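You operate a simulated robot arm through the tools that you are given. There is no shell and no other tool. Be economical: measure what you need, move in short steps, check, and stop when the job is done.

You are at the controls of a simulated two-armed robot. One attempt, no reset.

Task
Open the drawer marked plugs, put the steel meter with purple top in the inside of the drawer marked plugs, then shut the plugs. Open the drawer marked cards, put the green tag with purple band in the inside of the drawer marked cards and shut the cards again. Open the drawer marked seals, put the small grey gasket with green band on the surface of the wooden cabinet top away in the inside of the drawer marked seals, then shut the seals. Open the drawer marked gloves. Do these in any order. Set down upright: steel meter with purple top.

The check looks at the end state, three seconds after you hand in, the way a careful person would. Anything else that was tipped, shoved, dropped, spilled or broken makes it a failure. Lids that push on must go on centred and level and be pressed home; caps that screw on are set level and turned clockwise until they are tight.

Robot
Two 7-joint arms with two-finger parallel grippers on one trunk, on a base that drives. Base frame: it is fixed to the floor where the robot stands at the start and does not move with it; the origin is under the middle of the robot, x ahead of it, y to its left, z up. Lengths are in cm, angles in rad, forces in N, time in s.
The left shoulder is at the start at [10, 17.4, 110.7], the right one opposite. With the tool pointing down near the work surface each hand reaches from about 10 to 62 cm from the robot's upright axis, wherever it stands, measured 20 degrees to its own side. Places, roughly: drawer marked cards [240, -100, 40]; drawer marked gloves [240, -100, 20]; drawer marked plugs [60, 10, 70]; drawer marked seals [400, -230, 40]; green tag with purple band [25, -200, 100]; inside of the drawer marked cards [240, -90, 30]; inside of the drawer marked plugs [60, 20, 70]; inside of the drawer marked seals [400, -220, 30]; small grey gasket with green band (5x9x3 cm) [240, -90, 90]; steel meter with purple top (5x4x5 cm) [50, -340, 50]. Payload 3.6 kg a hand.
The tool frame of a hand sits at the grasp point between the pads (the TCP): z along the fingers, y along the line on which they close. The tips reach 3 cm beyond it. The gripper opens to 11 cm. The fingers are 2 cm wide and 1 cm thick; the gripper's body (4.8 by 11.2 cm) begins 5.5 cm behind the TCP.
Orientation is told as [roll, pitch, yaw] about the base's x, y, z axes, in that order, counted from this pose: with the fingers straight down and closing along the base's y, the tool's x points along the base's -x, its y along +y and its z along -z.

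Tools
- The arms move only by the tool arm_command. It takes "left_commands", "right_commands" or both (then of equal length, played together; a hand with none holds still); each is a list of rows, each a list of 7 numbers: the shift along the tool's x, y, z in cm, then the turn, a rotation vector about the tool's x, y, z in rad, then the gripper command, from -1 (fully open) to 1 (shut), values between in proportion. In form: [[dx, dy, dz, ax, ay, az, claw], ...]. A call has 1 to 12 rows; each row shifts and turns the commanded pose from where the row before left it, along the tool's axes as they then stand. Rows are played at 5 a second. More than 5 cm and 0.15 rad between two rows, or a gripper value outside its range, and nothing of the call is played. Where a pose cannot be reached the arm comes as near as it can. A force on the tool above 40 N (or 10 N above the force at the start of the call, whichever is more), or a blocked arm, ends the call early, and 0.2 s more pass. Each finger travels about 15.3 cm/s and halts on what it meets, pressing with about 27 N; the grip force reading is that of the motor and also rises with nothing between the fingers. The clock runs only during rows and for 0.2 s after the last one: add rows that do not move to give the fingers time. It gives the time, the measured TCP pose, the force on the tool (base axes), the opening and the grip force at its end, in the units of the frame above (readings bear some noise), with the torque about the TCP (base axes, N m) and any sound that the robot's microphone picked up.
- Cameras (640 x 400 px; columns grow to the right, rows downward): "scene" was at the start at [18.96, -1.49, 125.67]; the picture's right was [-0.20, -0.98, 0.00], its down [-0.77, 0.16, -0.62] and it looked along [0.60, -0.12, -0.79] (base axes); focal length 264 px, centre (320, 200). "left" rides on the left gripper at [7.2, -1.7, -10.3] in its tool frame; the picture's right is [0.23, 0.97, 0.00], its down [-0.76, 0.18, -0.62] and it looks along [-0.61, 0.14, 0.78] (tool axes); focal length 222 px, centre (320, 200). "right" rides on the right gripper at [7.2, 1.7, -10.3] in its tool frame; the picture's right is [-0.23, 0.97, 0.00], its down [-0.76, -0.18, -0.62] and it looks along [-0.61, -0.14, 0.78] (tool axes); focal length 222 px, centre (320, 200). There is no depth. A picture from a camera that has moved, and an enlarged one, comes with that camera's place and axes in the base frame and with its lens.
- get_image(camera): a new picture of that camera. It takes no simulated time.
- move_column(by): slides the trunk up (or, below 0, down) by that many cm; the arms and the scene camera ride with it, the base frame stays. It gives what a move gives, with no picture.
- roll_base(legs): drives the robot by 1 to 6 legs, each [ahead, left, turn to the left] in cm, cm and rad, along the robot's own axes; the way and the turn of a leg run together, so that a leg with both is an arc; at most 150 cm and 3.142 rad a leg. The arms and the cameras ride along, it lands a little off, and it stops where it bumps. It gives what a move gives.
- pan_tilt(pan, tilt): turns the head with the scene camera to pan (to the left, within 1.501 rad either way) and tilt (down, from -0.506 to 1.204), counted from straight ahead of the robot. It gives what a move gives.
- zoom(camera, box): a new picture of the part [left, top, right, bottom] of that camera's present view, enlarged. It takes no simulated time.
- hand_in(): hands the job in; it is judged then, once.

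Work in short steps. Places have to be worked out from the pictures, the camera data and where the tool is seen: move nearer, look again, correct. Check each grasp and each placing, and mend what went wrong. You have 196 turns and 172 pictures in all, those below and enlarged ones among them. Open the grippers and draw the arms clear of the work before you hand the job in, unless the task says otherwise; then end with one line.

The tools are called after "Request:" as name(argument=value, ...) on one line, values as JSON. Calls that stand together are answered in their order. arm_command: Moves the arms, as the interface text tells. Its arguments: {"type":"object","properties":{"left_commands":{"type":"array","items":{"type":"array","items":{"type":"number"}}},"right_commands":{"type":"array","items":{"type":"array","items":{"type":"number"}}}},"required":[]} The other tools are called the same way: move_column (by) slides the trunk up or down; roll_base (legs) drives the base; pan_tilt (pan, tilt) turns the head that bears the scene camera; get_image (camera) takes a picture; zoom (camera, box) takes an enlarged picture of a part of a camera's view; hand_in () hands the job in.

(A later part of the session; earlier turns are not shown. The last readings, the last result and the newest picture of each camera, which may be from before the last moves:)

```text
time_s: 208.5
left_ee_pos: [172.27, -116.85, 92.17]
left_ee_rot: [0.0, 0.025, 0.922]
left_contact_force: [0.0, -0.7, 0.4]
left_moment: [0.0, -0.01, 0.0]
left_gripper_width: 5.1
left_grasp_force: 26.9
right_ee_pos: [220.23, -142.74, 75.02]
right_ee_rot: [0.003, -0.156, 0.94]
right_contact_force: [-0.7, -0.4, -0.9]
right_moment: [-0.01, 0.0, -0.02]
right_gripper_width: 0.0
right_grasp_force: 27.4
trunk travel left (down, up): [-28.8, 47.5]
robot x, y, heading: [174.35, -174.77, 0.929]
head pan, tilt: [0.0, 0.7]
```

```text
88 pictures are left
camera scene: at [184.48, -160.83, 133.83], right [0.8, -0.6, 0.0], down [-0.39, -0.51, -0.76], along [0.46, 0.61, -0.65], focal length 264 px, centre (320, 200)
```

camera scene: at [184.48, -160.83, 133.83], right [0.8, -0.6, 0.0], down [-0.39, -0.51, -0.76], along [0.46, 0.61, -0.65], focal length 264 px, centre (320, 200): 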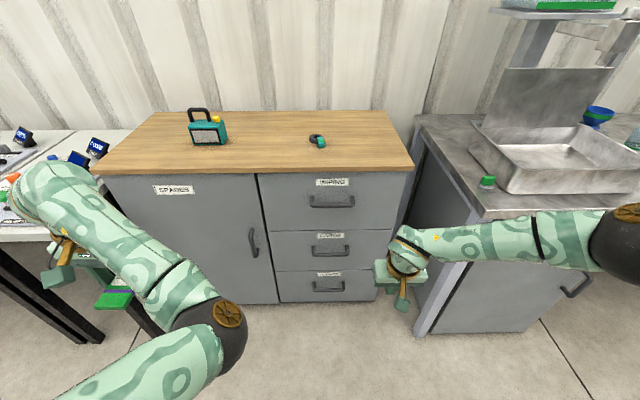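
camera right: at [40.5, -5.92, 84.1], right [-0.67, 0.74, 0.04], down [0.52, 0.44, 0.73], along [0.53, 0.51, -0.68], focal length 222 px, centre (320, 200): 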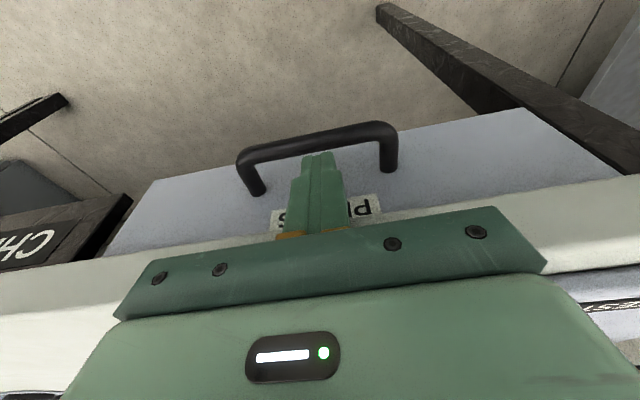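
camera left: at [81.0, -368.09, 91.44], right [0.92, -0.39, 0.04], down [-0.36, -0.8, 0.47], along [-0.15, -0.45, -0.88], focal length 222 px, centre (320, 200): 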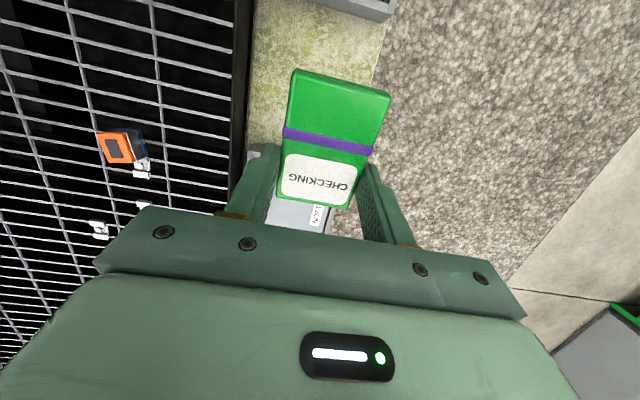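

CARDS handle is near (231.5,-105.5,44.5), GLOVES below. I re-form the right hand for the handle grip: turn 1.43 counter-clockwise, then tilt forward.

Request:
arm_command(right_commands=[[0, 0, 0, 0, 0.078, 0, -1], [0, 1, 0, 0, 0.077, 0, -1], [0, 1, 0, 0, 0, -0.145, -1], [0, 1, 0, 0, 0, -0.145, -1], [0, 1, 0, 0, 0, -0.145, -1], [0, 0, 0, 0, 0, -0.145, -1], [0, 0, 0, 0, 0, -0.145, -1], [0, 0, 0, 0, 0, -0.145, -1], [0, 0, 0, 0, 0, -0.145, -1], [0, 0, 0, 0, 0, -0.145, -1], [0, 0, 0, 0, 0, -0.145, -1], [0, 0, 0, 0, 0, -0.125, -1]])

Request:
arm_command(right_commands=[[0, 0, 0, 0.14, 0, 0, -1], [0, 0, 0, 0.14, 0, 0, -1], [0, 0, 0, 0.14, 0, 0, -1], [0, 0, 0, 0.14, 0, 0, -1], [0, 0, 0, 0.14, 0, 0, -1], [0, 0, 0, 0.14, 0, 0, 0.2], [0, 0, 0, 0, 0, 0, 0.2]])

Request:
get_image(camera="scene")

```text
time_s: 211.1
left_ee_pos: [172.17, -116.83, 92.18]
left_ee_rot: [0.0, 0.025, 0.924]
left_contact_force: [0.2, -0.2, -0.4]
left_moment: [-0.01, -0.03, 0.03]
left_gripper_width: 5.09
left_grasp_force: 26.7
right_ee_pos: [216.85, -140.69, 74.9]
right_ee_rot: [0.001, -0.003, 1.52]
right_contact_force: [-0.4, -0.8, 0.0]
right_moment: [0.02, 0.0, -0.01]
right_gripper_width: 11.02
right_grasp_force: 0.1
right hand out of reach, approached as far as the arm can: row 7, 8, 9, 10, 11, 12
trunk travel left (down, up): [-28.8, 47.5]
robot x, y, heading: [174.01, -174.34, 0.926]
head pan, tilt: [0.0, 0.7]
```

```text
time_s: 212.7
left_ee_pos: [172.22, -116.77, 92.1]
left_ee_rot: [0.0, 0.023, 0.924]
left_contact_force: [0.0, 0.3, -0.6]
left_moment: [0.02, 0.0, -0.03]
left_gripper_width: 5.11
left_grasp_force: 26.9
right_ee_pos: [216.84, -140.72, 74.89]
right_ee_rot: [-0.843, -0.003, 1.521]
right_contact_force: [0.1, -0.1, 0.0]
right_moment: [-0.05, 0.02, -0.05]
right_gripper_width: 4.4
right_grasp_force: 0.0
trunk travel left (down, up): [-28.8, 47.5]
robot x, y, heading: [174.32, -174.25, 0.928]
head pan, tilt: [0.0, 0.7]
```

```text
87 pictures are left
camera scene: at [184.46, -160.83, 133.84], right [0.8, -0.6, 0.0], down [-0.39, -0.51, -0.76], along [0.46, 0.61, -0.64], focal length 264 px, centre (320, 200)
```

scene: 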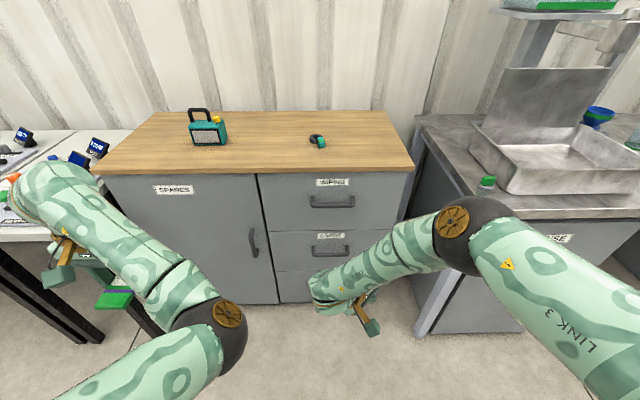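

The turn stopped short at this reach. I draw the hand back 15 cm and then finish the turn about the vertical.

Request:
arm_command(right_commands=[[2.07, 0.92, -1.03, 0, 0, 0, 0.2], [2.07, 0.92, -1.03, 0, 0, 0, 0.2], [2.07, 0.92, -1.03, 0, 0, 0, 0.2], [2.07, 0.92, -1.03, 0, 0, 0, 0.2], [2.07, 0.92, -1.03, 0, 0, 0, 0.2], [2.07, 0.92, -1.03, 0, 0, 0, 0.2], [0, 0, 0, 0, -0.1046, -0.093, 0.2], [0, 0, 0, 0, -0.1046, -0.093, 0.2], [0, 0, 0, 0, -0.1046, -0.093, 0.2], [0, 0, 0, 0, -0.1046, -0.093, 0.2], [0, 0, 0, 0, -0.1046, -0.093, 0.2], [0, 0, 0, 0, -0.1046, -0.093, 0.2]])

Request:
get_image(camera="right")

```text
time_s: 215.3
left_ee_pos: [172.12, -116.91, 92.09]
left_ee_rot: [0.0, 0.023, 0.923]
left_contact_force: [-0.1, 0.7, 0.4]
left_moment: [0.02, -0.01, 0.01]
left_gripper_width: 5.08
left_grasp_force: 27.2
right_ee_pos: [201.19, -145.15, 82.99]
right_ee_rot: [-0.841, -0.004, 2.357]
right_contact_force: [0.2, 0.6, 0.3]
right_moment: [0.01, 0.01, -0.02]
right_gripper_width: 4.4
right_grasp_force: 0.1
right hand out of reach, approached as far as the arm can: row 8, 9, 10, 11, 12
trunk travel left (down, up): [-28.8, 47.5]
robot x, y, heading: [174.21, -174.35, 0.923]
head pan, tilt: [0.0, 0.7]
```

```text
86 pictures are left
camera right: at [200.0, -156.68, 88.64], right [-0.62, -0.3, -0.72], down [-0.78, 0.29, 0.55], along [0.05, 0.91, -0.41], focal length 222 px, centre (320, 200)
```

right: 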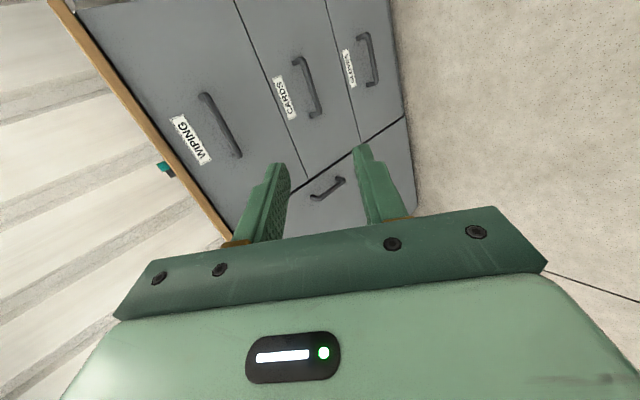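

The hand now has the same good pose as at plugs. I lower the trunk 28 cm and drive 27 forward, then look.

Request:
move_column(by=-28)

Request:
roll_base(legs=[[27, 1, 0]])

Request:
get_image(camera="right")

Request:
get_image(camera="scene")

```text
time_s: 218.1
left_ee_pos: [172.44, -116.32, 51.95]
left_ee_rot: [0.0, 0.388, 0.923]
left_contact_force: [-0.7, -0.6, -0.6]
left_moment: [0.01, -0.01, -0.01]
left_gripper_width: 5.1
left_grasp_force: 26.8
right_ee_pos: [200.29, -146.23, 48.44]
right_ee_rot: [-0.577, 0.034, 2.361]
right_contact_force: [0.1, -1.3, 0.3]
right_moment: [-0.03, -0.01, -0.03]
right_gripper_width: 4.37
right_grasp_force: 0.0
trunk travel left (down, up): [-0.8, 75.5]
robot x, y, heading: [174.14, -174.41, 0.921]
head pan, tilt: [0.0, 0.7]
```

```text
time_s: 220.1
left_ee_pos: [187.53, -93.93, 51.84]
left_ee_rot: [-0.002, 0.388, 0.93]
left_contact_force: [-0.2, -0.1, 0.0]
left_moment: [0.01, -0.01, 0.01]
left_gripper_width: 5.09
left_grasp_force: 27.3
right_ee_pos: [215.76, -123.66, 48.38]
right_ee_rot: [-0.575, 0.035, 2.369]
right_contact_force: [-0.2, -0.1, 0.2]
right_moment: [0.04, -0.03, -0.04]
right_gripper_width: 4.39
right_grasp_force: 0.1
trunk travel left (down, up): [-0.8, 75.5]
robot x, y, heading: [189.5, -152.08, 0.928]
head pan, tilt: [0.0, 0.7]
```

```text
85 pictures are left
camera right: at [215.73, -133.63, 56.4], right [-0.72, -0.44, -0.54], down [-0.69, 0.41, 0.59], along [-0.04, 0.8, -0.6], focal length 222 px, centre (320, 200)
```

right: 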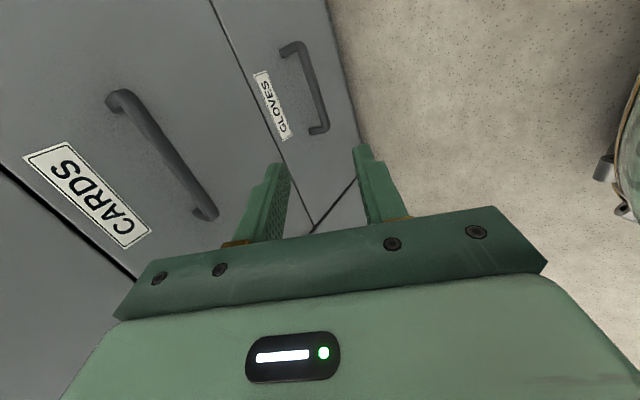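

```text
84 pictures are left
camera scene: at [209.39, -125.57, 104.16], right [0.8, -0.6, 0.0], down [-0.38, -0.52, -0.76], along [0.46, 0.61, -0.64], focal length 264 px, centre (320, 200)
```

scene: 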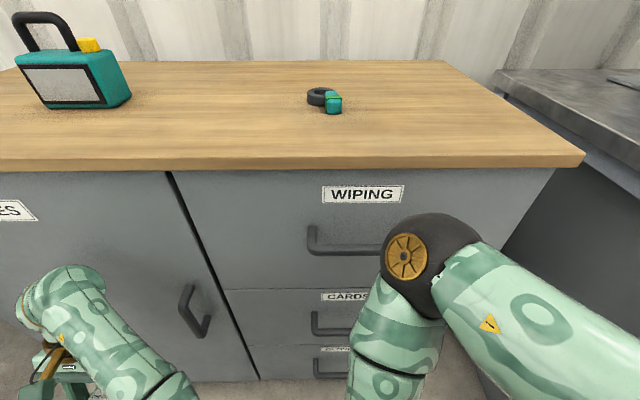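

The trunk's low end tipped the hand steeper. CARDS handle now measures (231.6,-106,48), GLOVES about (231,-107,19). I raise the trunk 8 cm to restore the pose.

Request:
move_column(by=8)

Request:
get_image(camera="right")

```text
time_s: 221.2
left_ee_pos: [187.54, -93.94, 59.8]
left_ee_rot: [-0.001, 0.39, 0.929]
left_contact_force: [0.3, -0.4, -0.5]
left_moment: [0.0, 0.02, 0.02]
left_gripper_width: 5.09
left_grasp_force: 27.1
right_ee_pos: [215.74, -123.59, 56.41]
right_ee_rot: [-0.574, 0.034, 2.368]
right_contact_force: [0.2, -0.2, -0.4]
right_moment: [0.0, -0.01, -0.02]
right_gripper_width: 4.42
right_grasp_force: 0.0
trunk travel left (down, up): [-8.8, 67.5]
robot x, y, heading: [189.28, -152.25, 0.925]
head pan, tilt: [0.0, 0.7]
```

```text
83 pictures are left
camera right: at [215.76, -133.61, 64.37], right [-0.72, -0.44, -0.54], down [-0.69, 0.41, 0.59], along [-0.04, 0.8, -0.6], focal length 222 px, centre (320, 200)
```

right: 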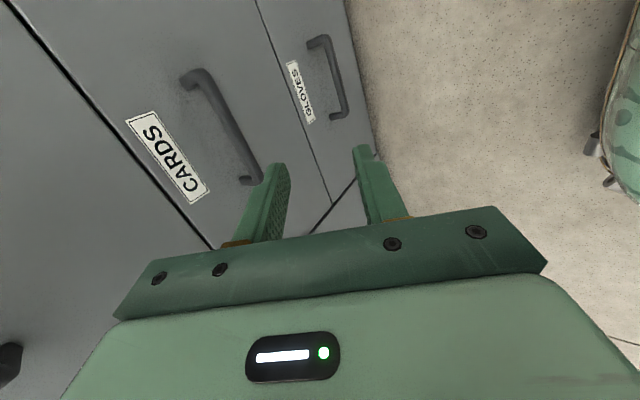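

Bar at about (231.6,-106.4,47.3). I restore the tilt, drive 8 cm forward, and bring the fingers to ~9 cm off the bar.

Request:
roll_base(legs=[[8, 0, 0]])

Request:
arm_command(right_commands=[[0, -1, 0, 0.13, 0, 0, 0.2], [0, -1, 0, 0.13, 0, 0, 0.2], [0, -1, 2, 0, 0, 0, 0.2], [0, -0.7, 2, 0, 0, 0, 0.2], [0, 0, 2, 0, 0, 0, 0.2], [0, 0, 2, 0, 0, 0, 0.2], [0, 0, 0, 0, 0, 0, 0.2]])

Request:
get_image(camera="right")

```text
time_s: 222.2
left_ee_pos: [189.79, -91.22, 59.72]
left_ee_rot: [-0.003, 0.39, 0.944]
left_contact_force: [0.5, 0.2, -1.3]
left_moment: [0.0, 0.02, 0.0]
left_gripper_width: 5.06
left_grasp_force: 27.1
right_ee_pos: [218.37, -120.02, 56.49]
right_ee_rot: [-0.58, 0.03, 2.369]
right_contact_force: [0.4, -0.4, -0.2]
right_moment: [0.0, 0.01, 0.0]
right_gripper_width: 4.41
right_grasp_force: 0.1
trunk travel left (down, up): [-8.8, 67.5]
robot x, y, heading: [192.92, -148.44, 0.938]
head pan, tilt: [0.0, 0.7]
stopped in leg 1: the robot was blocked; the commanded pose is now the measured one
```

```text
time_s: 223.8
left_ee_pos: [189.61, -91.15, 59.77]
left_ee_rot: [-0.005, 0.393, 0.944]
left_contact_force: [0.4, 0.4, -0.4]
left_moment: [-0.01, 0.02, -0.02]
left_gripper_width: 5.08
left_grasp_force: 26.9
right_ee_pos: [224.42, -108.58, 59.0]
right_ee_rot: [-0.838, 0.034, 2.37]
right_contact_force: [0.1, -0.4, -0.4]
right_moment: [-0.04, -0.02, 0.01]
right_gripper_width: 4.4
right_grasp_force: 0.0
right hand out of reach, approached as far as the arm can: row 1, 2, 3, 4, 5, 6
trunk travel left (down, up): [-8.8, 67.5]
robot x, y, heading: [192.33, -147.96, 0.933]
head pan, tilt: [0.0, 0.7]
```

```text
82 pictures are left
camera right: at [223.23, -119.92, 64.91], right [-0.6, -0.33, -0.73], down [-0.8, 0.3, 0.52], along [0.05, 0.9, -0.44], focal length 222 px, centre (320, 200)
```

right: 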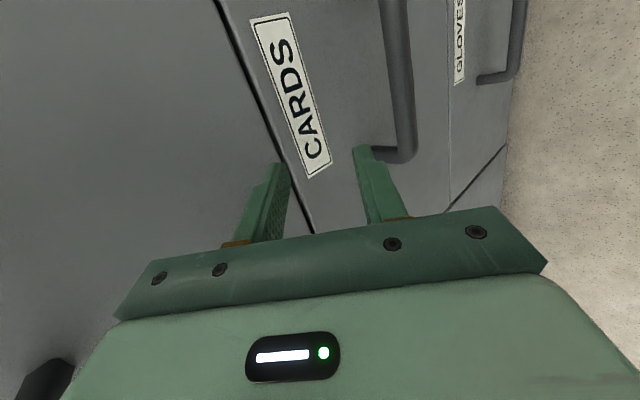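

The base was blocked slightly; I look to see what touched.

Request:
pan_tilt(pan=0.3, tilt=0.95)

Request:
get_image(camera="scene")

```text
time_s: 224.6
left_ee_pos: [189.66, -91.19, 59.77]
left_ee_rot: [-0.007, 0.393, 0.941]
left_contact_force: [0.4, 0.4, -0.1]
left_moment: [0.02, 0.02, 0.02]
left_gripper_width: 5.07
left_grasp_force: 26.4
right_ee_pos: [224.47, -108.6, 59.02]
right_ee_rot: [-0.837, 0.037, 2.367]
right_contact_force: [-0.9, -0.1, -0.1]
right_moment: [0.0, 0.02, -0.01]
right_gripper_width: 4.4
right_grasp_force: 0.1
trunk travel left (down, up): [-8.8, 67.5]
robot x, y, heading: [192.37, -148.26, 0.934]
head pan, tilt: [0.3, 0.949]
```

```text
81 pictures are left
camera scene: at [206.23, -126.36, 110.99], right [0.94, -0.33, 0.0], down [-0.27, -0.77, -0.59], along [0.19, 0.55, -0.81], focal length 264 px, centre (320, 200)
```

scene: 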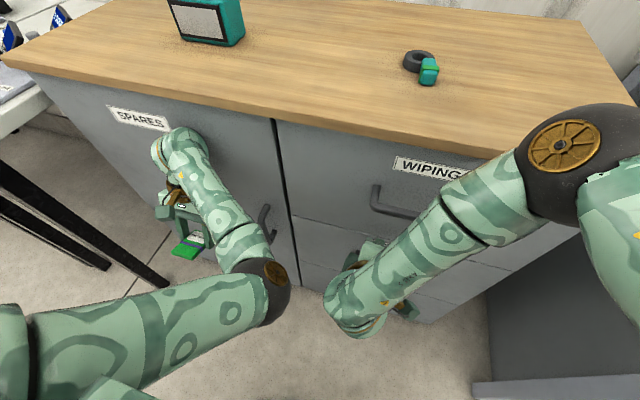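

My left wrist touched the SPARES door. I back 3 cm and shift right 4, then straighten the left hand upright to clear the door.

Request:
roll_base(legs=[[-3, -4, 0]])

Request:
arm_command(left_commands=[[1, 0, 0, 0, -0.13, 0, 1], [1, 0, 0, 0, -0.13, 0, 1], [1, 0, 0, 0, -0.13, 0, 1], [0, 0, 0, 0, 0, 0, 1]])

Request:
get_image(camera="scene")

Request:
get_image(camera="right")

```text
time_s: 225.5
left_ee_pos: [191.23, -95.68, 59.53]
left_ee_rot: [-0.006, 0.397, 0.943]
left_contact_force: [-0.5, 0.6, -0.4]
left_moment: [-0.01, 0.0, -0.02]
left_gripper_width: 5.09
left_grasp_force: 27.2
right_ee_pos: [225.92, -113.08, 58.79]
right_ee_rot: [-0.833, 0.035, 2.369]
right_contact_force: [0.3, 0.1, -0.7]
right_moment: [0.02, 0.0, 0.0]
right_gripper_width: 4.4
right_grasp_force: 0.1
trunk travel left (down, up): [-8.8, 67.5]
robot x, y, heading: [193.72, -153.08, 0.931]
head pan, tilt: [0.3, 0.949]
```

```text
time_s: 226.5
left_ee_pos: [189.38, -97.14, 60.92]
left_ee_rot: [0.003, -0.011, 0.95]
left_contact_force: [-0.2, 0.8, -0.4]
left_moment: [0.01, -0.02, 0.0]
left_gripper_width: 5.08
left_grasp_force: 27.1
right_ee_pos: [225.89, -113.12, 58.8]
right_ee_rot: [-0.833, 0.036, 2.368]
right_contact_force: [0.2, 0.9, -0.2]
right_moment: [-0.04, 0.03, 0.04]
right_gripper_width: 4.41
right_grasp_force: 0.1
trunk travel left (down, up): [-8.8, 67.5]
robot x, y, heading: [193.88, -152.95, 0.937]
head pan, tilt: [0.3, 0.949]
```

```text
80 pictures are left
camera scene: at [207.84, -130.65, 110.86], right [0.94, -0.33, 0.0], down [-0.27, -0.77, -0.58], along [0.19, 0.55, -0.81], focal length 264 px, centre (320, 200)
```

scene: 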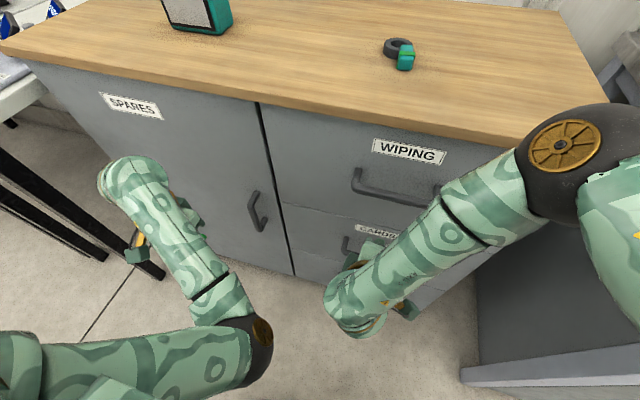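

```text
79 pictures are left
camera right: at [224.76, -124.42, 64.74], right [-0.6, -0.33, -0.73], down [-0.8, 0.3, 0.52], along [0.05, 0.9, -0.44], focal length 222 px, centre (320, 200)
```

right: 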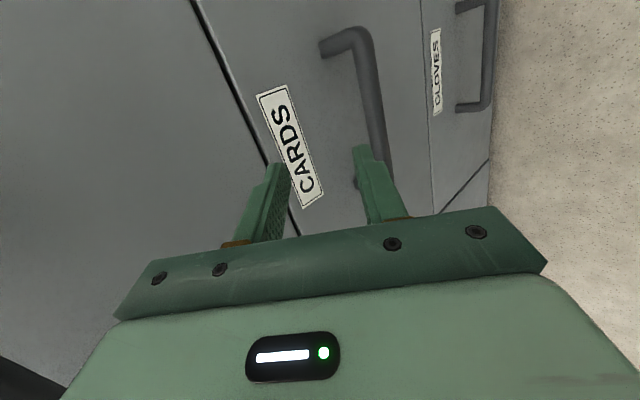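

Left is clear of the door. The bar lines up with the lower finger, so I shift the hand 3.8 cm down-back (tool y) and advance 4 cm, then look.

Request:
arm_command(right_commands=[[0, 1.9, 0, 0, 0, 0, 0.2], [0, 1.9, 0, 0, 0, 0, 0.2], [0, 0, 2, 0, 0, 0, 0.2], [0, 0, 2, 0, 0, 0, 0.2], [0, 0, 0, 0, 0, 0, 0.2]])

Request:
get_image(camera="right")

```text
time_s: 227.7
left_ee_pos: [189.11, -97.35, 60.61]
left_ee_rot: [0.011, -0.004, 0.948]
left_contact_force: [-0.4, 0.2, 0.5]
left_moment: [-0.02, 0.0, -0.03]
left_gripper_width: 5.08
left_grasp_force: 26.6
right_ee_pos: [224.53, -110.99, 55.79]
right_ee_rot: [-0.83, 0.037, 2.367]
right_contact_force: [0.6, -0.3, -1.0]
right_moment: [-0.03, 0.01, 0.0]
right_gripper_width: 4.4
right_grasp_force: 0.0
right hand out of reach, approached as far as the arm can: row 1, 2, 3, 4
trunk travel left (down, up): [-8.8, 67.5]
robot x, y, heading: [193.83, -153.12, 0.939]
head pan, tilt: [0.3, 0.949]
```

```text
78 pictures are left
camera right: at [223.45, -122.31, 61.76], right [-0.6, -0.33, -0.73], down [-0.8, 0.3, 0.52], along [0.05, 0.89, -0.45], focal length 222 px, centre (320, 200)
```

right: 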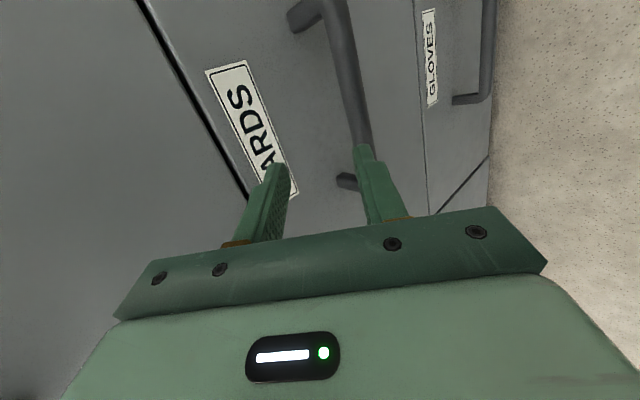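

The arm will not go lower itself, so I lower the trunk 6 cm.

Request:
move_column(by=-6)

Request:
get_image(camera="right")

```text
time_s: 228.7
left_ee_pos: [189.08, -97.58, 54.46]
left_ee_rot: [0.011, 0.008, 0.947]
left_contact_force: [0.0, -0.6, -0.3]
left_moment: [0.01, 0.03, -0.02]
left_gripper_width: 5.08
left_grasp_force: 26.6
right_ee_pos: [224.15, -111.41, 47.78]
right_ee_rot: [-0.772, 0.05, 2.368]
right_contact_force: [0.5, -0.1, 0.0]
right_moment: [0.01, -0.02, 0.03]
right_gripper_width: 4.37
right_grasp_force: 0.1
trunk travel left (down, up): [-2.8, 73.5]
robot x, y, heading: [193.88, -152.98, 0.937]
head pan, tilt: [0.3, 0.949]
```

```text
77 pictures are left
camera right: at [223.27, -122.41, 54.35], right [-0.63, -0.36, -0.69], down [-0.78, 0.33, 0.53], along [0.03, 0.87, -0.49], focal length 222 px, centre (320, 200)
```

right: 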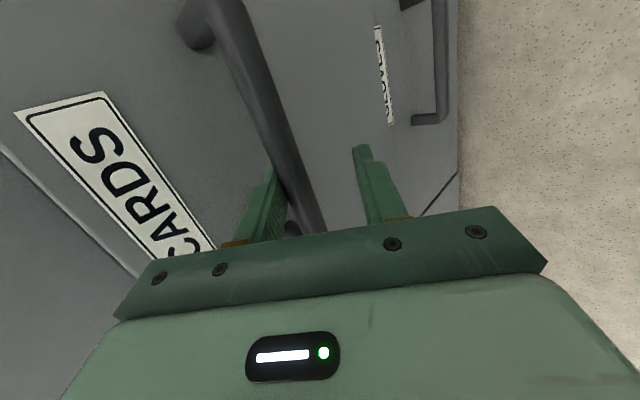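

The bar now lies between the fingers at about the grasp point. I close.

Request:
arm_command(right_commands=[[0, -0.5, 0, 0, 0, 0, 0.4], [0, 0, 0, 0, 0, 0, 1], [0, 0, 0, 0, 0, 0, 1]])

Request:
get_image(camera="right")

```text
time_s: 229.5
left_ee_pos: [189.05, -97.67, 54.6]
left_ee_rot: [0.008, 0.003, 0.949]
left_contact_force: [0.3, 0.3, -0.3]
left_moment: [0.0, 0.0, -0.05]
left_gripper_width: 5.09
left_grasp_force: 27.6
right_ee_pos: [224.56, -111.07, 48.29]
right_ee_rot: [-0.779, 0.047, 2.366]
right_contact_force: [1.8, -2.5, 11.9]
right_moment: [-0.69, -1.01, 0.21]
right_gripper_width: 1.49
right_grasp_force: 45.0
trunk travel left (down, up): [-2.8, 73.5]
robot x, y, heading: [193.67, -153.09, 0.931]
head pan, tilt: [0.3, 0.949]
```

```text
76 pictures are left
camera right: at [223.5, -122.12, 54.87], right [-0.62, -0.36, -0.69], down [-0.78, 0.33, 0.53], along [0.04, 0.87, -0.49], focal length 222 px, centre (320, 200)
```

right: 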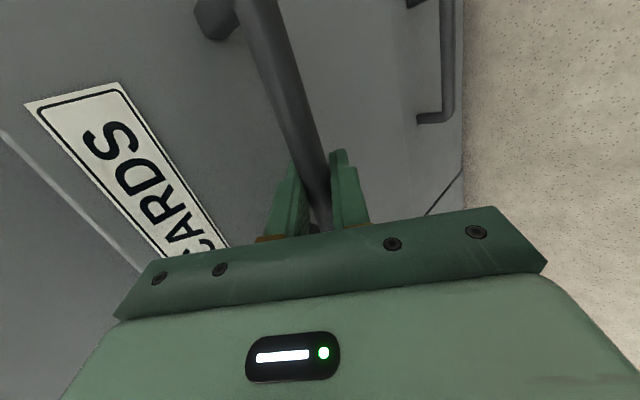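

Bar gripped (1.5 cm). I pull back 20 cm with the base.

Request:
roll_base(legs=[[-10, -0.2, 0], [-10, -0.2, 0]])

Request:
pan_tilt(pan=-0.1, tilt=0.9)

Request:
get_image(camera="scene")

```text
time_s: 231.4
left_ee_pos: [177.59, -113.96, 54.64]
left_ee_rot: [0.007, 0.001, 0.944]
left_contact_force: [0.9, 0.1, -0.1]
left_moment: [-0.02, -0.02, 0.03]
left_gripper_width: 5.09
left_grasp_force: 27.0
right_ee_pos: [212.67, -127.6, 48.34]
right_ee_rot: [-0.776, 0.044, 2.371]
right_contact_force: [-20.5, 13.9, 10.5]
right_moment: [-0.2, -0.24, 1.04]
right_gripper_width: 1.5
right_grasp_force: 44.8
trunk travel left (down, up): [-2.8, 73.5]
robot x, y, heading: [181.86, -169.68, 0.937]
head pan, tilt: [0.3, 0.949]
```

```text
time_s: 232.3
left_ee_pos: [177.55, -113.76, 54.66]
left_ee_rot: [0.01, 0.002, 0.945]
left_contact_force: [0.7, 0.1, 0.1]
left_moment: [0.01, -0.02, -0.04]
left_gripper_width: 5.1
left_grasp_force: 27.0
right_ee_pos: [212.75, -127.57, 48.32]
right_ee_rot: [-0.774, 0.042, 2.372]
right_contact_force: [-2.9, 1.9, 8.5]
right_moment: [-0.49, -0.74, 0.49]
right_gripper_width: 1.49
right_grasp_force: 45.2
trunk travel left (down, up): [-2.8, 73.5]
robot x, y, heading: [182.14, -169.44, 0.935]
head pan, tilt: [-0.099, 0.901]
```

```text
75 pictures are left
camera scene: at [201.09, -145.34, 104.74], right [0.74, -0.67, 0.0], down [-0.53, -0.58, -0.62], along [0.42, 0.46, -0.78], focal length 264 px, centre (320, 200)
```

scene: 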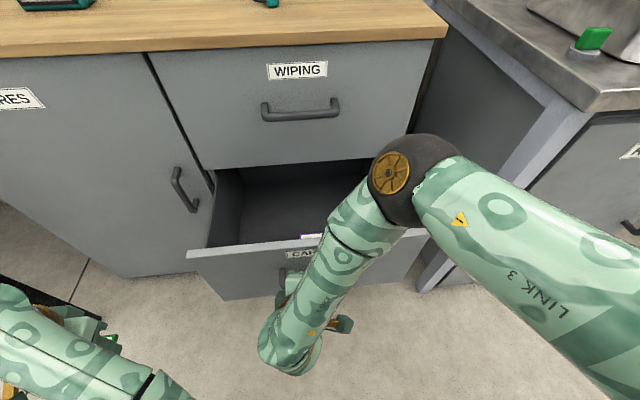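

The drawer is open 20 cm. I pull 4 cm more, then release and withdraw.

Request:
roll_base(legs=[[-4, 0, 0]])

Request:
arm_command(right_commands=[[0, 0, 0, 0, 0, 0, 0.1], [0, 0, 0, 0, 0, 0, 0.1], [0, 0, -1.5, 0, 0, 0, 0.1], [0, 0, -2, 0, 0, 0, 0.1], [0, 0, -2, 0, 0, 0, 0.1], [0, 0, -2, 0, 0, 0, 0.1], [0, 0, -2, 0, 0, 0, 0.1], [0, 0, 0, 0, 0, 0, 0.1]])

Request:
roll_base(legs=[[-15, 0, 0]])

Request:
move_column(by=30)

Request:
get_image(camera="scene")

```text
time_s: 233.2
left_ee_pos: [175.12, -117.19, 54.72]
left_ee_rot: [0.009, 0.002, 0.945]
left_contact_force: [0.3, 0.4, -0.2]
left_moment: [0.01, -0.03, 0.04]
left_gripper_width: 5.05
left_grasp_force: 26.9
right_ee_pos: [210.29, -130.67, 48.18]
right_ee_rot: [-0.774, 0.043, 2.371]
right_contact_force: [0.9, -2.1, 11.0]
right_moment: [-0.24, -0.32, 0.91]
right_gripper_width: 1.51
right_grasp_force: 45.4
trunk travel left (down, up): [-2.8, 73.5]
robot x, y, heading: [179.52, -172.9, 0.933]
head pan, tilt: [-0.099, 0.901]
```

```text
time_s: 234.9
left_ee_pos: [175.22, -117.18, 54.53]
left_ee_rot: [0.01, 0.001, 0.945]
left_contact_force: [0.5, 0.3, -0.2]
left_moment: [-0.03, -0.05, -0.01]
left_gripper_width: 5.1
left_grasp_force: 27.4
right_ee_pos: [205.53, -135.23, 55.02]
right_ee_rot: [-0.775, 0.043, 2.37]
right_contact_force: [0.1, 0.4, -0.1]
right_moment: [0.01, 0.0, 0.0]
right_gripper_width: 4.97
right_grasp_force: 0.1
trunk travel left (down, up): [-2.8, 73.5]
robot x, y, heading: [179.57, -172.48, 0.934]
head pan, tilt: [-0.099, 0.901]
```

```text
time_s: 236.3
left_ee_pos: [166.17, -129.17, 54.6]
left_ee_rot: [0.01, 0.003, 0.946]
left_contact_force: [0.1, 0.1, -0.7]
left_moment: [0.03, -0.03, -0.01]
left_gripper_width: 5.07
left_grasp_force: 27.0
right_ee_pos: [196.48, -147.46, 55.15]
right_ee_rot: [-0.774, 0.044, 2.369]
right_contact_force: [0.6, 0.1, 0.1]
right_moment: [-0.01, 0.02, 0.02]
right_gripper_width: 4.96
right_grasp_force: 0.1
trunk travel left (down, up): [-2.8, 73.5]
robot x, y, heading: [170.7, -184.99, 0.937]
head pan, tilt: [-0.099, 0.901]
```

```text
time_s: 239.3
left_ee_pos: [165.8, -128.98, 84.75]
left_ee_rot: [0.02, 0.002, 0.952]
left_contact_force: [-0.2, -0.8, -0.3]
left_moment: [0.01, -0.03, 0.03]
left_gripper_width: 5.08
left_grasp_force: 26.6
right_ee_pos: [196.49, -147.37, 85.09]
right_ee_rot: [-0.773, 0.044, 2.368]
right_contact_force: [0.2, 0.0, -0.6]
right_moment: [0.01, -0.02, -0.02]
right_gripper_width: 4.93
right_grasp_force: 0.1
trunk travel left (down, up): [-32.8, 43.5]
robot x, y, heading: [170.92, -184.87, 0.933]
head pan, tilt: [-0.099, 0.901]
```

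```text
74 pictures are left
camera scene: at [180.07, -173.79, 136.29], right [0.74, -0.67, 0.0], down [-0.53, -0.58, -0.62], along [0.42, 0.46, -0.78], focal length 264 px, centre (320, 200)
```

scene: 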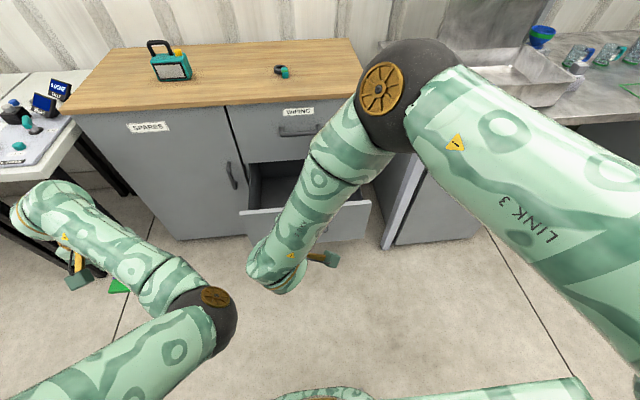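

The cards drawer is open 24 cm. I draw the right hand back, then move the base so the left hand (tag) comes over the drawer's right part.

Request:
arm_command(right_commands=[[0.32, 1.7, -1.66, 0, 0, 0, 0.1], [0.32, 1.7, -1.66, 0, 0, 0, 0.1], [0.32, 1.7, -1.66, 0, 0, 0, 0.1], [0.32, 1.7, -1.66, 0, 0, 0, 0.1], [0, 0, 0, 0, 0, 0, 0.1]])

Request:
roll_base(legs=[[0, -51.4, 0], [34, 0, 0]])

Request:
pan_tilt(pan=0.4, tilt=0.9)

Request:
get_image(camera="scene")

Request:
get_image(camera="left")

```text
time_s: 240.5
left_ee_pos: [165.93, -128.89, 84.92]
left_ee_rot: [0.017, -0.004, 0.951]
left_contact_force: [0.0, 0.1, 0.1]
left_moment: [0.01, -0.01, 0.01]
left_gripper_width: 5.09
left_grasp_force: 26.3
right_ee_pos: [190.58, -155.31, 85.17]
right_ee_rot: [-0.767, 0.043, 2.376]
right_contact_force: [-0.6, -0.7, 0.2]
right_moment: [0.0, -0.01, 0.02]
right_gripper_width: 4.96
right_grasp_force: 0.1
trunk travel left (down, up): [-32.8, 43.5]
robot x, y, heading: [170.92, -185.22, 0.938]
head pan, tilt: [-0.099, 0.901]
```

```text
time_s: 245.3
left_ee_pos: [227.02, -131.92, 84.73]
left_ee_rot: [0.019, -0.001, 0.955]
left_contact_force: [0.3, 0.0, -1.3]
left_moment: [-0.03, -0.02, -0.01]
left_gripper_width: 5.05
left_grasp_force: 27.3
right_ee_pos: [252.1, -158.14, 85.19]
right_ee_rot: [-0.774, 0.044, 2.373]
right_contact_force: [0.8, -0.4, -1.1]
right_moment: [0.03, 0.0, 0.02]
right_gripper_width: 4.97
right_grasp_force: 0.0
trunk travel left (down, up): [-32.8, 43.5]
robot x, y, heading: [231.97, -187.9, 0.939]
head pan, tilt: [-0.099, 0.901]
```

```text
time_s: 246.3
left_ee_pos: [226.93, -131.95, 84.86]
left_ee_rot: [0.019, -0.003, 0.956]
left_contact_force: [-0.5, -1.3, -0.4]
left_moment: [-0.01, -0.03, -0.01]
left_gripper_width: 5.05
left_grasp_force: 27.2
right_ee_pos: [252.06, -158.11, 85.24]
right_ee_rot: [-0.774, 0.046, 2.373]
right_contact_force: [-0.6, 0.3, -0.5]
right_moment: [0.0, -0.05, -0.03]
right_gripper_width: 4.94
right_grasp_force: 0.1
trunk travel left (down, up): [-32.8, 43.5]
robot x, y, heading: [232.37, -188.14, 0.94]
head pan, tilt: [0.4, 0.901]
```

```text
73 pictures are left
camera scene: at [238.17, -175.05, 136.3], right [0.97, -0.23, 0.0], down [-0.18, -0.76, -0.62], along [0.14, 0.6, -0.78], focal length 264 px, centre (320, 200)
```

scene: 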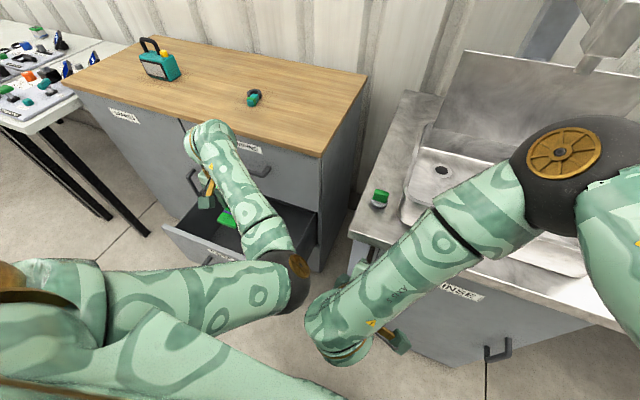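

```text
72 pictures are left
camera left: at [224.42, -138.95, 95.13], right [-0.93, 0.38, 0.02], down [0.3, 0.72, 0.63], along [0.22, 0.59, -0.78], focal length 222 px, centre (320, 200)
```

left: 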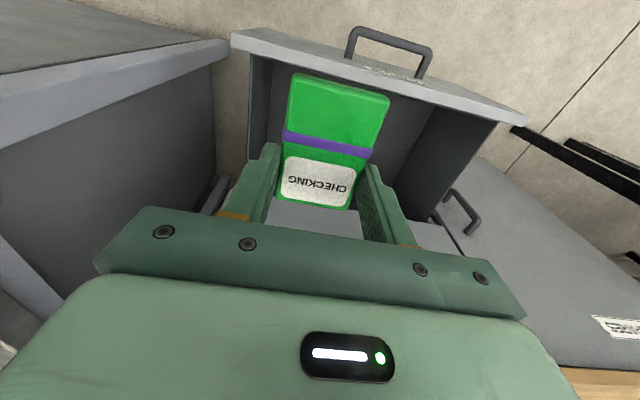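

The tag hangs over the drawer's right part. But my right elbow is over the sink bench, so I back off and return the right arm to its natural fingers-down pose first.

Request:
roll_base(legs=[[-28, 0, 0]])

Request:
arm_command(right_commands=[[0, 0, 0, -0.13, 0, 0, -1], [0, 0, 0, -0.13, 0, 0, -1], [0, 0, 0, -0.13, 0, 0, -1], [0, 0, 0, -0.13, 0, 0, -1], [0, 0, 0, -0.13, 0, 0, -1], [0, 0, 0, -0.12, 0, 0, -1], [0, 0, 0, 0, 0, 0.145, -1], [0, 0, 0, 0, 0, 0.145, -1], [0, 0, 0, 0, 0, 0.145, -1], [0, 0, 0, 0, 0, 0.145, -1], [0, 0, 0, 0, 0, 0.145, -1], [0, 0, 0, 0, 0, 0.145, -1]])

Request:
arm_command(right_commands=[[0, -1, 0, 0, 0, 0.145, -1], [0, -2, 0, 0, 0, 0.145, -1], [0, -2, 0, 0, 0, 0.145, -1], [0, -2, 0, 0, 0, 0.12, -1], [1, -2, 0, 0, 0, 0, -1], [1, -2, 0, 0, 0, 0, -1], [1, -2, 0, 0, 0, 0, -1], [0, 0, 0, 0, 0, 0, -1]])

Request:
get_image(camera="scene")

```text
time_s: 248.2
left_ee_pos: [210.28, -154.41, 84.92]
left_ee_rot: [0.02, -0.004, 0.96]
left_contact_force: [-0.6, -0.3, -0.6]
left_moment: [0.05, -0.02, 0.0]
left_gripper_width: 5.1
left_grasp_force: 27.2
right_ee_pos: [235.38, -180.72, 85.32]
right_ee_rot: [-0.773, 0.045, 2.378]
right_contact_force: [0.4, -0.7, 0.0]
right_moment: [0.03, 0.0, 0.0]
right_gripper_width: 4.96
right_grasp_force: 0.1
trunk travel left (down, up): [-32.8, 43.5]
robot x, y, heading: [215.7, -210.3, 0.938]
head pan, tilt: [0.4, 0.901]
```

```text
time_s: 250.8
left_ee_pos: [210.31, -154.52, 84.9]
left_ee_rot: [0.021, -0.001, 0.96]
left_contact_force: [-0.3, -0.8, 0.1]
left_moment: [0.0, -0.02, -0.01]
left_gripper_width: 5.08
left_grasp_force: 27.3
right_ee_pos: [235.53, -180.59, 85.23]
right_ee_rot: [-0.074, -0.019, 1.507]
right_contact_force: [-0.3, 0.7, 0.3]
right_moment: [0.0, 0.01, 0.01]
right_gripper_width: 11.03
right_grasp_force: 0.1
right hand out of reach, approached as far as the arm can: row 6
trunk travel left (down, up): [-32.8, 43.5]
robot x, y, heading: [216.01, -209.9, 0.944]
head pan, tilt: [0.4, 0.901]
```

```text
time_s: 252.6
left_ee_pos: [210.19, -154.47, 84.93]
left_ee_rot: [0.018, -0.001, 0.96]
left_contact_force: [0.1, -0.2, -0.7]
left_moment: [0.01, -0.02, -0.01]
left_gripper_width: 5.08
left_grasp_force: 26.6
right_ee_pos: [245.31, -188.65, 85.75]
right_ee_rot: [-0.054, -0.056, 0.954]
right_contact_force: [0.7, 0.4, 0.0]
right_moment: [-0.01, 0.02, 0.01]
right_gripper_width: 11.01
right_grasp_force: 0.1
trunk travel left (down, up): [-32.8, 43.5]
robot x, y, heading: [215.36, -210.21, 0.94]
head pan, tilt: [0.4, 0.901]
```

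```text
71 pictures are left
camera scene: at [221.59, -197.54, 136.3], right [0.97, -0.23, 0.0], down [-0.18, -0.76, -0.62], along [0.14, 0.6, -0.78], focal length 264 px, centre (320, 200)
```

scene: 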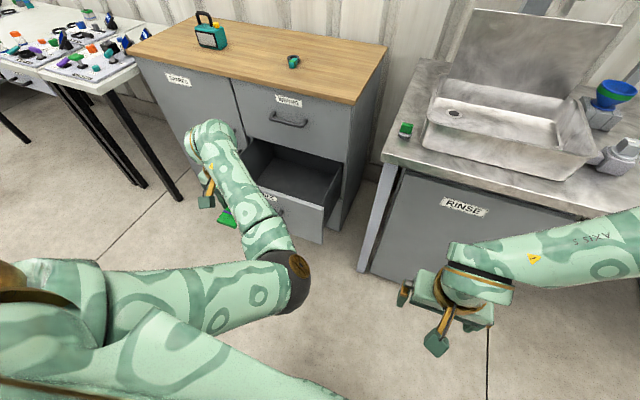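

Right arm is natural again. I retract it 10 cm more and drive in so the tag comes over the drawer, slightly further left.

Request:
arm_command(right_commands=[[2, 0, 0, 0, 0, 0, -1], [2, 0, 0, 0, 0, 0, -1], [2, 0, 0, 0, 0, 0, -1], [2, 0, 0, 0, 0, 0, -1], [2, 0, 0, 0, 0, 0, -1], [0, 0, 0, 0, 0, 0, -1]])

Request:
roll_base(legs=[[34, 5.5, 0]])

Request:
get_image(camera="scene")

Request:
get_image(camera="left")

```text
time_s: 254.0
left_ee_pos: [210.33, -154.51, 84.87]
left_ee_rot: [0.021, -0.001, 0.961]
left_contact_force: [0.0, 0.2, -0.7]
left_moment: [-0.02, -0.02, -0.01]
left_gripper_width: 5.12
left_grasp_force: 26.9
right_ee_pos: [239.46, -196.87, 85.22]
right_ee_rot: [-0.054, -0.056, 0.955]
right_contact_force: [0.2, 0.5, -0.6]
right_moment: [-0.03, -0.01, 0.0]
right_gripper_width: 11.03
right_grasp_force: 0.1
trunk travel left (down, up): [-32.8, 43.5]
robot x, y, heading: [215.52, -210.7, 0.937]
head pan, tilt: [0.4, 0.901]
```

```text
time_s: 256.3
left_ee_pos: [225.99, -123.73, 84.74]
left_ee_rot: [0.018, -0.003, 0.96]
left_contact_force: [0.7, 0.3, -0.4]
left_moment: [-0.01, 0.0, 0.0]
left_gripper_width: 5.12
left_grasp_force: 26.9
right_ee_pos: [255.05, -166.08, 85.25]
right_ee_rot: [-0.054, -0.052, 0.956]
right_contact_force: [0.3, 0.3, -1.0]
right_moment: [-0.05, 0.0, -0.02]
right_gripper_width: 11.0
right_grasp_force: 0.2
trunk travel left (down, up): [-32.8, 43.5]
robot x, y, heading: [231.22, -180.1, 0.94]
head pan, tilt: [0.4, 0.901]
```

```text
70 pictures are left
camera scene: at [237.25, -166.82, 136.29], right [0.97, -0.23, 0.0], down [-0.18, -0.76, -0.62], along [0.14, 0.6, -0.78], focal length 264 px, centre (320, 200)
```

scene: 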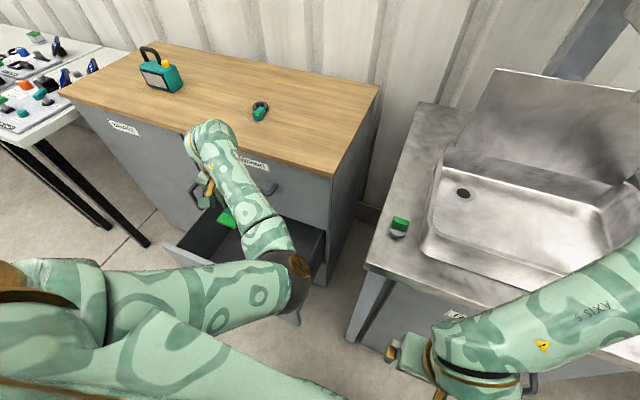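

```text
69 pictures are left
camera left: at [223.33, -130.8, 95.1], right [-0.93, 0.37, 0.02], down [0.3, 0.72, 0.63], along [0.22, 0.59, -0.78], focal length 222 px, centre (320, 200)
```

left: 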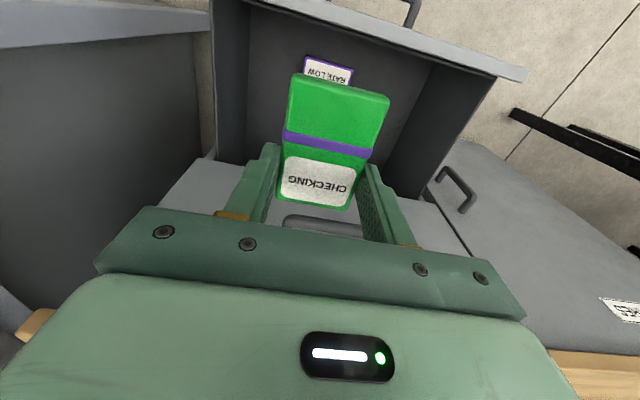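

Tag is over the drawer. To keep the right forearm above the sink bench when lowering, I raise the right hand 28 cm first.

Request:
arm_command(right_commands=[[0, 0, -2.5, 0, 0, 0, -1], [0, 0, -2.5, 0, 0, 0, -1], [0, 0, -2.5, 0, 0, 0, -1], [0, 0, -2.5, 0, 0, 0, -1], [0, 0, -2.5, 0, 0, 0, -1], [0, 0, -2.5, 0, 0, 0, -1], [0, 0, -2.5, 0, 0, 0, -1], [0, 0, -2.5, 0, 0, 0, -1], [0, 0, -2.5, 0, 0, 0, -1], [0, 0, -2.5, 0, 0, 0, -1], [0, 0, -2.5, 0, 0, 0, -1], [0, 0, 0, 0, 0, 0, -1]])

Request:
pan_tilt(pan=-0.4, tilt=0.8)

Request:
get_image(camera="scene")

```text
time_s: 256.8
left_ee_pos: [225.85, -123.55, 84.83]
left_ee_rot: [0.022, -0.004, 0.96]
left_contact_force: [0.6, -0.1, -0.8]
left_moment: [0.04, -0.03, -0.01]
left_gripper_width: 5.08
left_grasp_force: 27.1
right_ee_pos: [255.55, -165.93, 88.63]
right_ee_rot: [-0.068, -0.068, 0.943]
right_contact_force: [4.0, 3.3, -0.4]
right_moment: [-0.38, 0.46, -0.04]
right_gripper_width: 10.98
right_grasp_force: 0.0
trunk travel left (down, up): [-32.8, 43.5]
robot x, y, heading: [231.14, -179.9, 0.946]
head pan, tilt: [0.4, 0.901]
stopped in row 2 (right hand): the force on the tool passed its limit at 89 N (the readings are from after the stop); the commanded pose is now the measured one
```

```text
time_s: 257.9
left_ee_pos: [225.89, -123.68, 84.96]
left_ee_rot: [0.022, -0.003, 0.962]
left_contact_force: [-0.6, 0.2, -1.3]
left_moment: [0.02, 0.04, 0.0]
left_gripper_width: 5.08
left_grasp_force: 27.0
right_ee_pos: [255.48, -165.98, 88.38]
right_ee_rot: [-0.069, -0.071, 0.941]
right_contact_force: [8.6, 5.5, -6.6]
right_moment: [-0.3, 0.28, -0.12]
right_gripper_width: 10.99
right_grasp_force: 0.0
trunk travel left (down, up): [-32.8, 43.5]
robot x, y, heading: [230.82, -179.67, 0.94]
head pan, tilt: [-0.4, 0.799]
```

```text
68 pictures are left
camera scene: at [242.39, -170.1, 137.09], right [0.52, -0.86, 0.0], down [-0.61, -0.37, -0.7], along [0.6, 0.36, -0.72], focal length 264 px, centre (320, 200)
```

scene: 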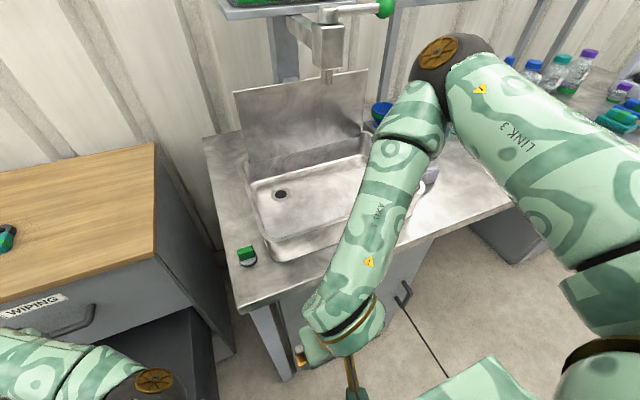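

The right gripper met the bench's edge from beneath. I lower it 3 cm and pull it back toward me.

Request:
arm_command(right_commands=[[0.5, 0, 1.5, 0, 0, 0, -1], [1, 0, 1.5, 0, 0, 0, -1], [2, 0, 0, 0, 0, 0, -1], [2, 0, 0, 0, 0, 0, -1], [2, 0, 0, 0, 0, 0, -1], [0, 0, 0, 0, 0, 0, -1]])

Request:
get_image(camera="scene")

```text
time_s: 258.8
left_ee_pos: [225.83, -123.65, 84.92]
left_ee_rot: [0.024, -0.003, 0.961]
left_contact_force: [0.4, -0.3, -0.4]
left_moment: [-0.02, -0.01, -0.01]
left_gripper_width: 5.08
left_grasp_force: 27.7
right_ee_pos: [254.34, -168.11, 85.31]
right_ee_rot: [-0.073, -0.084, 0.933]
right_contact_force: [1.7, -0.6, -3.4]
right_moment: [0.17, -0.1, 0.1]
right_gripper_width: 11.01
right_grasp_force: 0.0
trunk travel left (down, up): [-32.8, 43.5]
robot x, y, heading: [231.33, -179.44, 0.942]
head pan, tilt: [-0.4, 0.799]
stopped in row 4 (right hand): the force on the tool passed its limit at 66 N (the readings are from after the stop); the commanded pose is now the measured one
```

```text
67 pictures are left
camera scene: at [242.39, -170.11, 137.09], right [0.51, -0.86, 0.0], down [-0.61, -0.37, -0.7], along [0.6, 0.36, -0.72], focal length 264 px, centre (320, 200)
```

scene: 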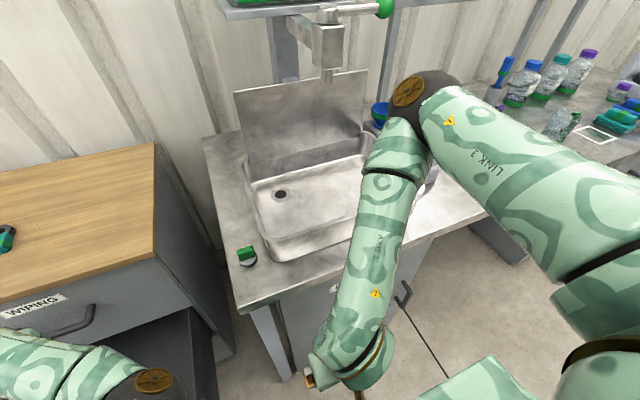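

The hand is likely pressed against my own trunk. I back the base off, then reach the hand forward and up in free space.

Request:
roll_base(legs=[[-30, 0, 0]])

Request:
arm_command(right_commands=[[-2, 0, 0, 0, 0, 0, -1], [-2.5, 0, 0, 0, 0, 0, -1], [-2.5, 0, 0, 0, 0, 0, -1], [-2.5, 0, 0, 0, 0, 0, -1], [-2.5, 0, 0, 0, 0, 0, -1], [0, 0, -2.5, 0, 0, 0, -1], [0, 0, -2.5, 0, 0, 0, -1], [0, 0, -2.5, 0, 0, 0, -1], [0, 0, -2.5, 0, 0, 0, -1], [0, 0, -2.5, 0, 0, 0, -1], [0, 0, -2.5, 0, 0, 0, -1], [0, 0, -2.5, 0, 0, 0, -1]])

Request:
get_image(camera="scene")

```text
time_s: 260.8
left_ee_pos: [208.13, -147.98, 85.01]
left_ee_rot: [0.019, -0.003, 0.957]
left_contact_force: [-0.1, 0.1, -0.7]
left_moment: [0.05, 0.0, 0.0]
left_gripper_width: 5.1
left_grasp_force: 27.4
right_ee_pos: [236.65, -192.49, 85.32]
right_ee_rot: [-0.075, -0.083, 0.931]
right_contact_force: [5.5, 3.0, -4.4]
right_moment: [-0.09, 0.15, 0.0]
right_gripper_width: 10.98
right_grasp_force: 0.1
trunk travel left (down, up): [-32.8, 43.5]
robot x, y, heading: [213.64, -204.24, 0.938]
head pan, tilt: [-0.4, 0.799]
```

```text
time_s: 263.4
left_ee_pos: [208.17, -148.05, 84.92]
left_ee_rot: [0.022, -0.004, 0.958]
left_contact_force: [-1.3, 0.9, -0.6]
left_moment: [0.02, 0.0, 0.02]
left_gripper_width: 5.09
left_grasp_force: 26.9
right_ee_pos: [241.9, -183.39, 103.71]
right_ee_rot: [-0.073, -0.085, 0.933]
right_contact_force: [0.5, 0.5, -0.1]
right_moment: [-0.01, 0.01, 0.03]
right_gripper_width: 10.98
right_grasp_force: 0.0
trunk travel left (down, up): [-32.8, 43.5]
robot x, y, heading: [213.69, -203.77, 0.94]
head pan, tilt: [-0.4, 0.799]
```

```text
66 pictures are left
camera scene: at [224.67, -194.42, 137.1], right [0.51, -0.86, 0.0], down [-0.62, -0.37, -0.7], along [0.6, 0.36, -0.72], focal length 264 px, centre (320, 200)
```

scene: 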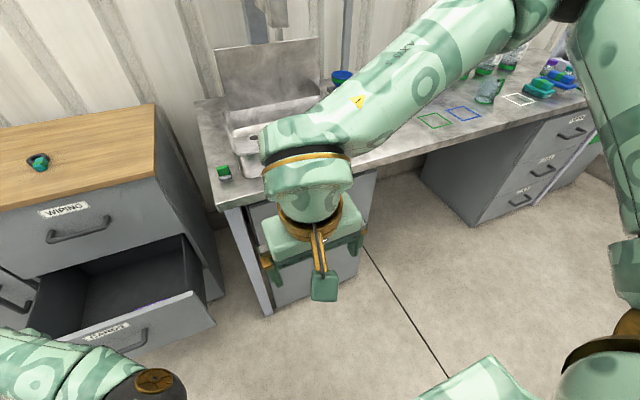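

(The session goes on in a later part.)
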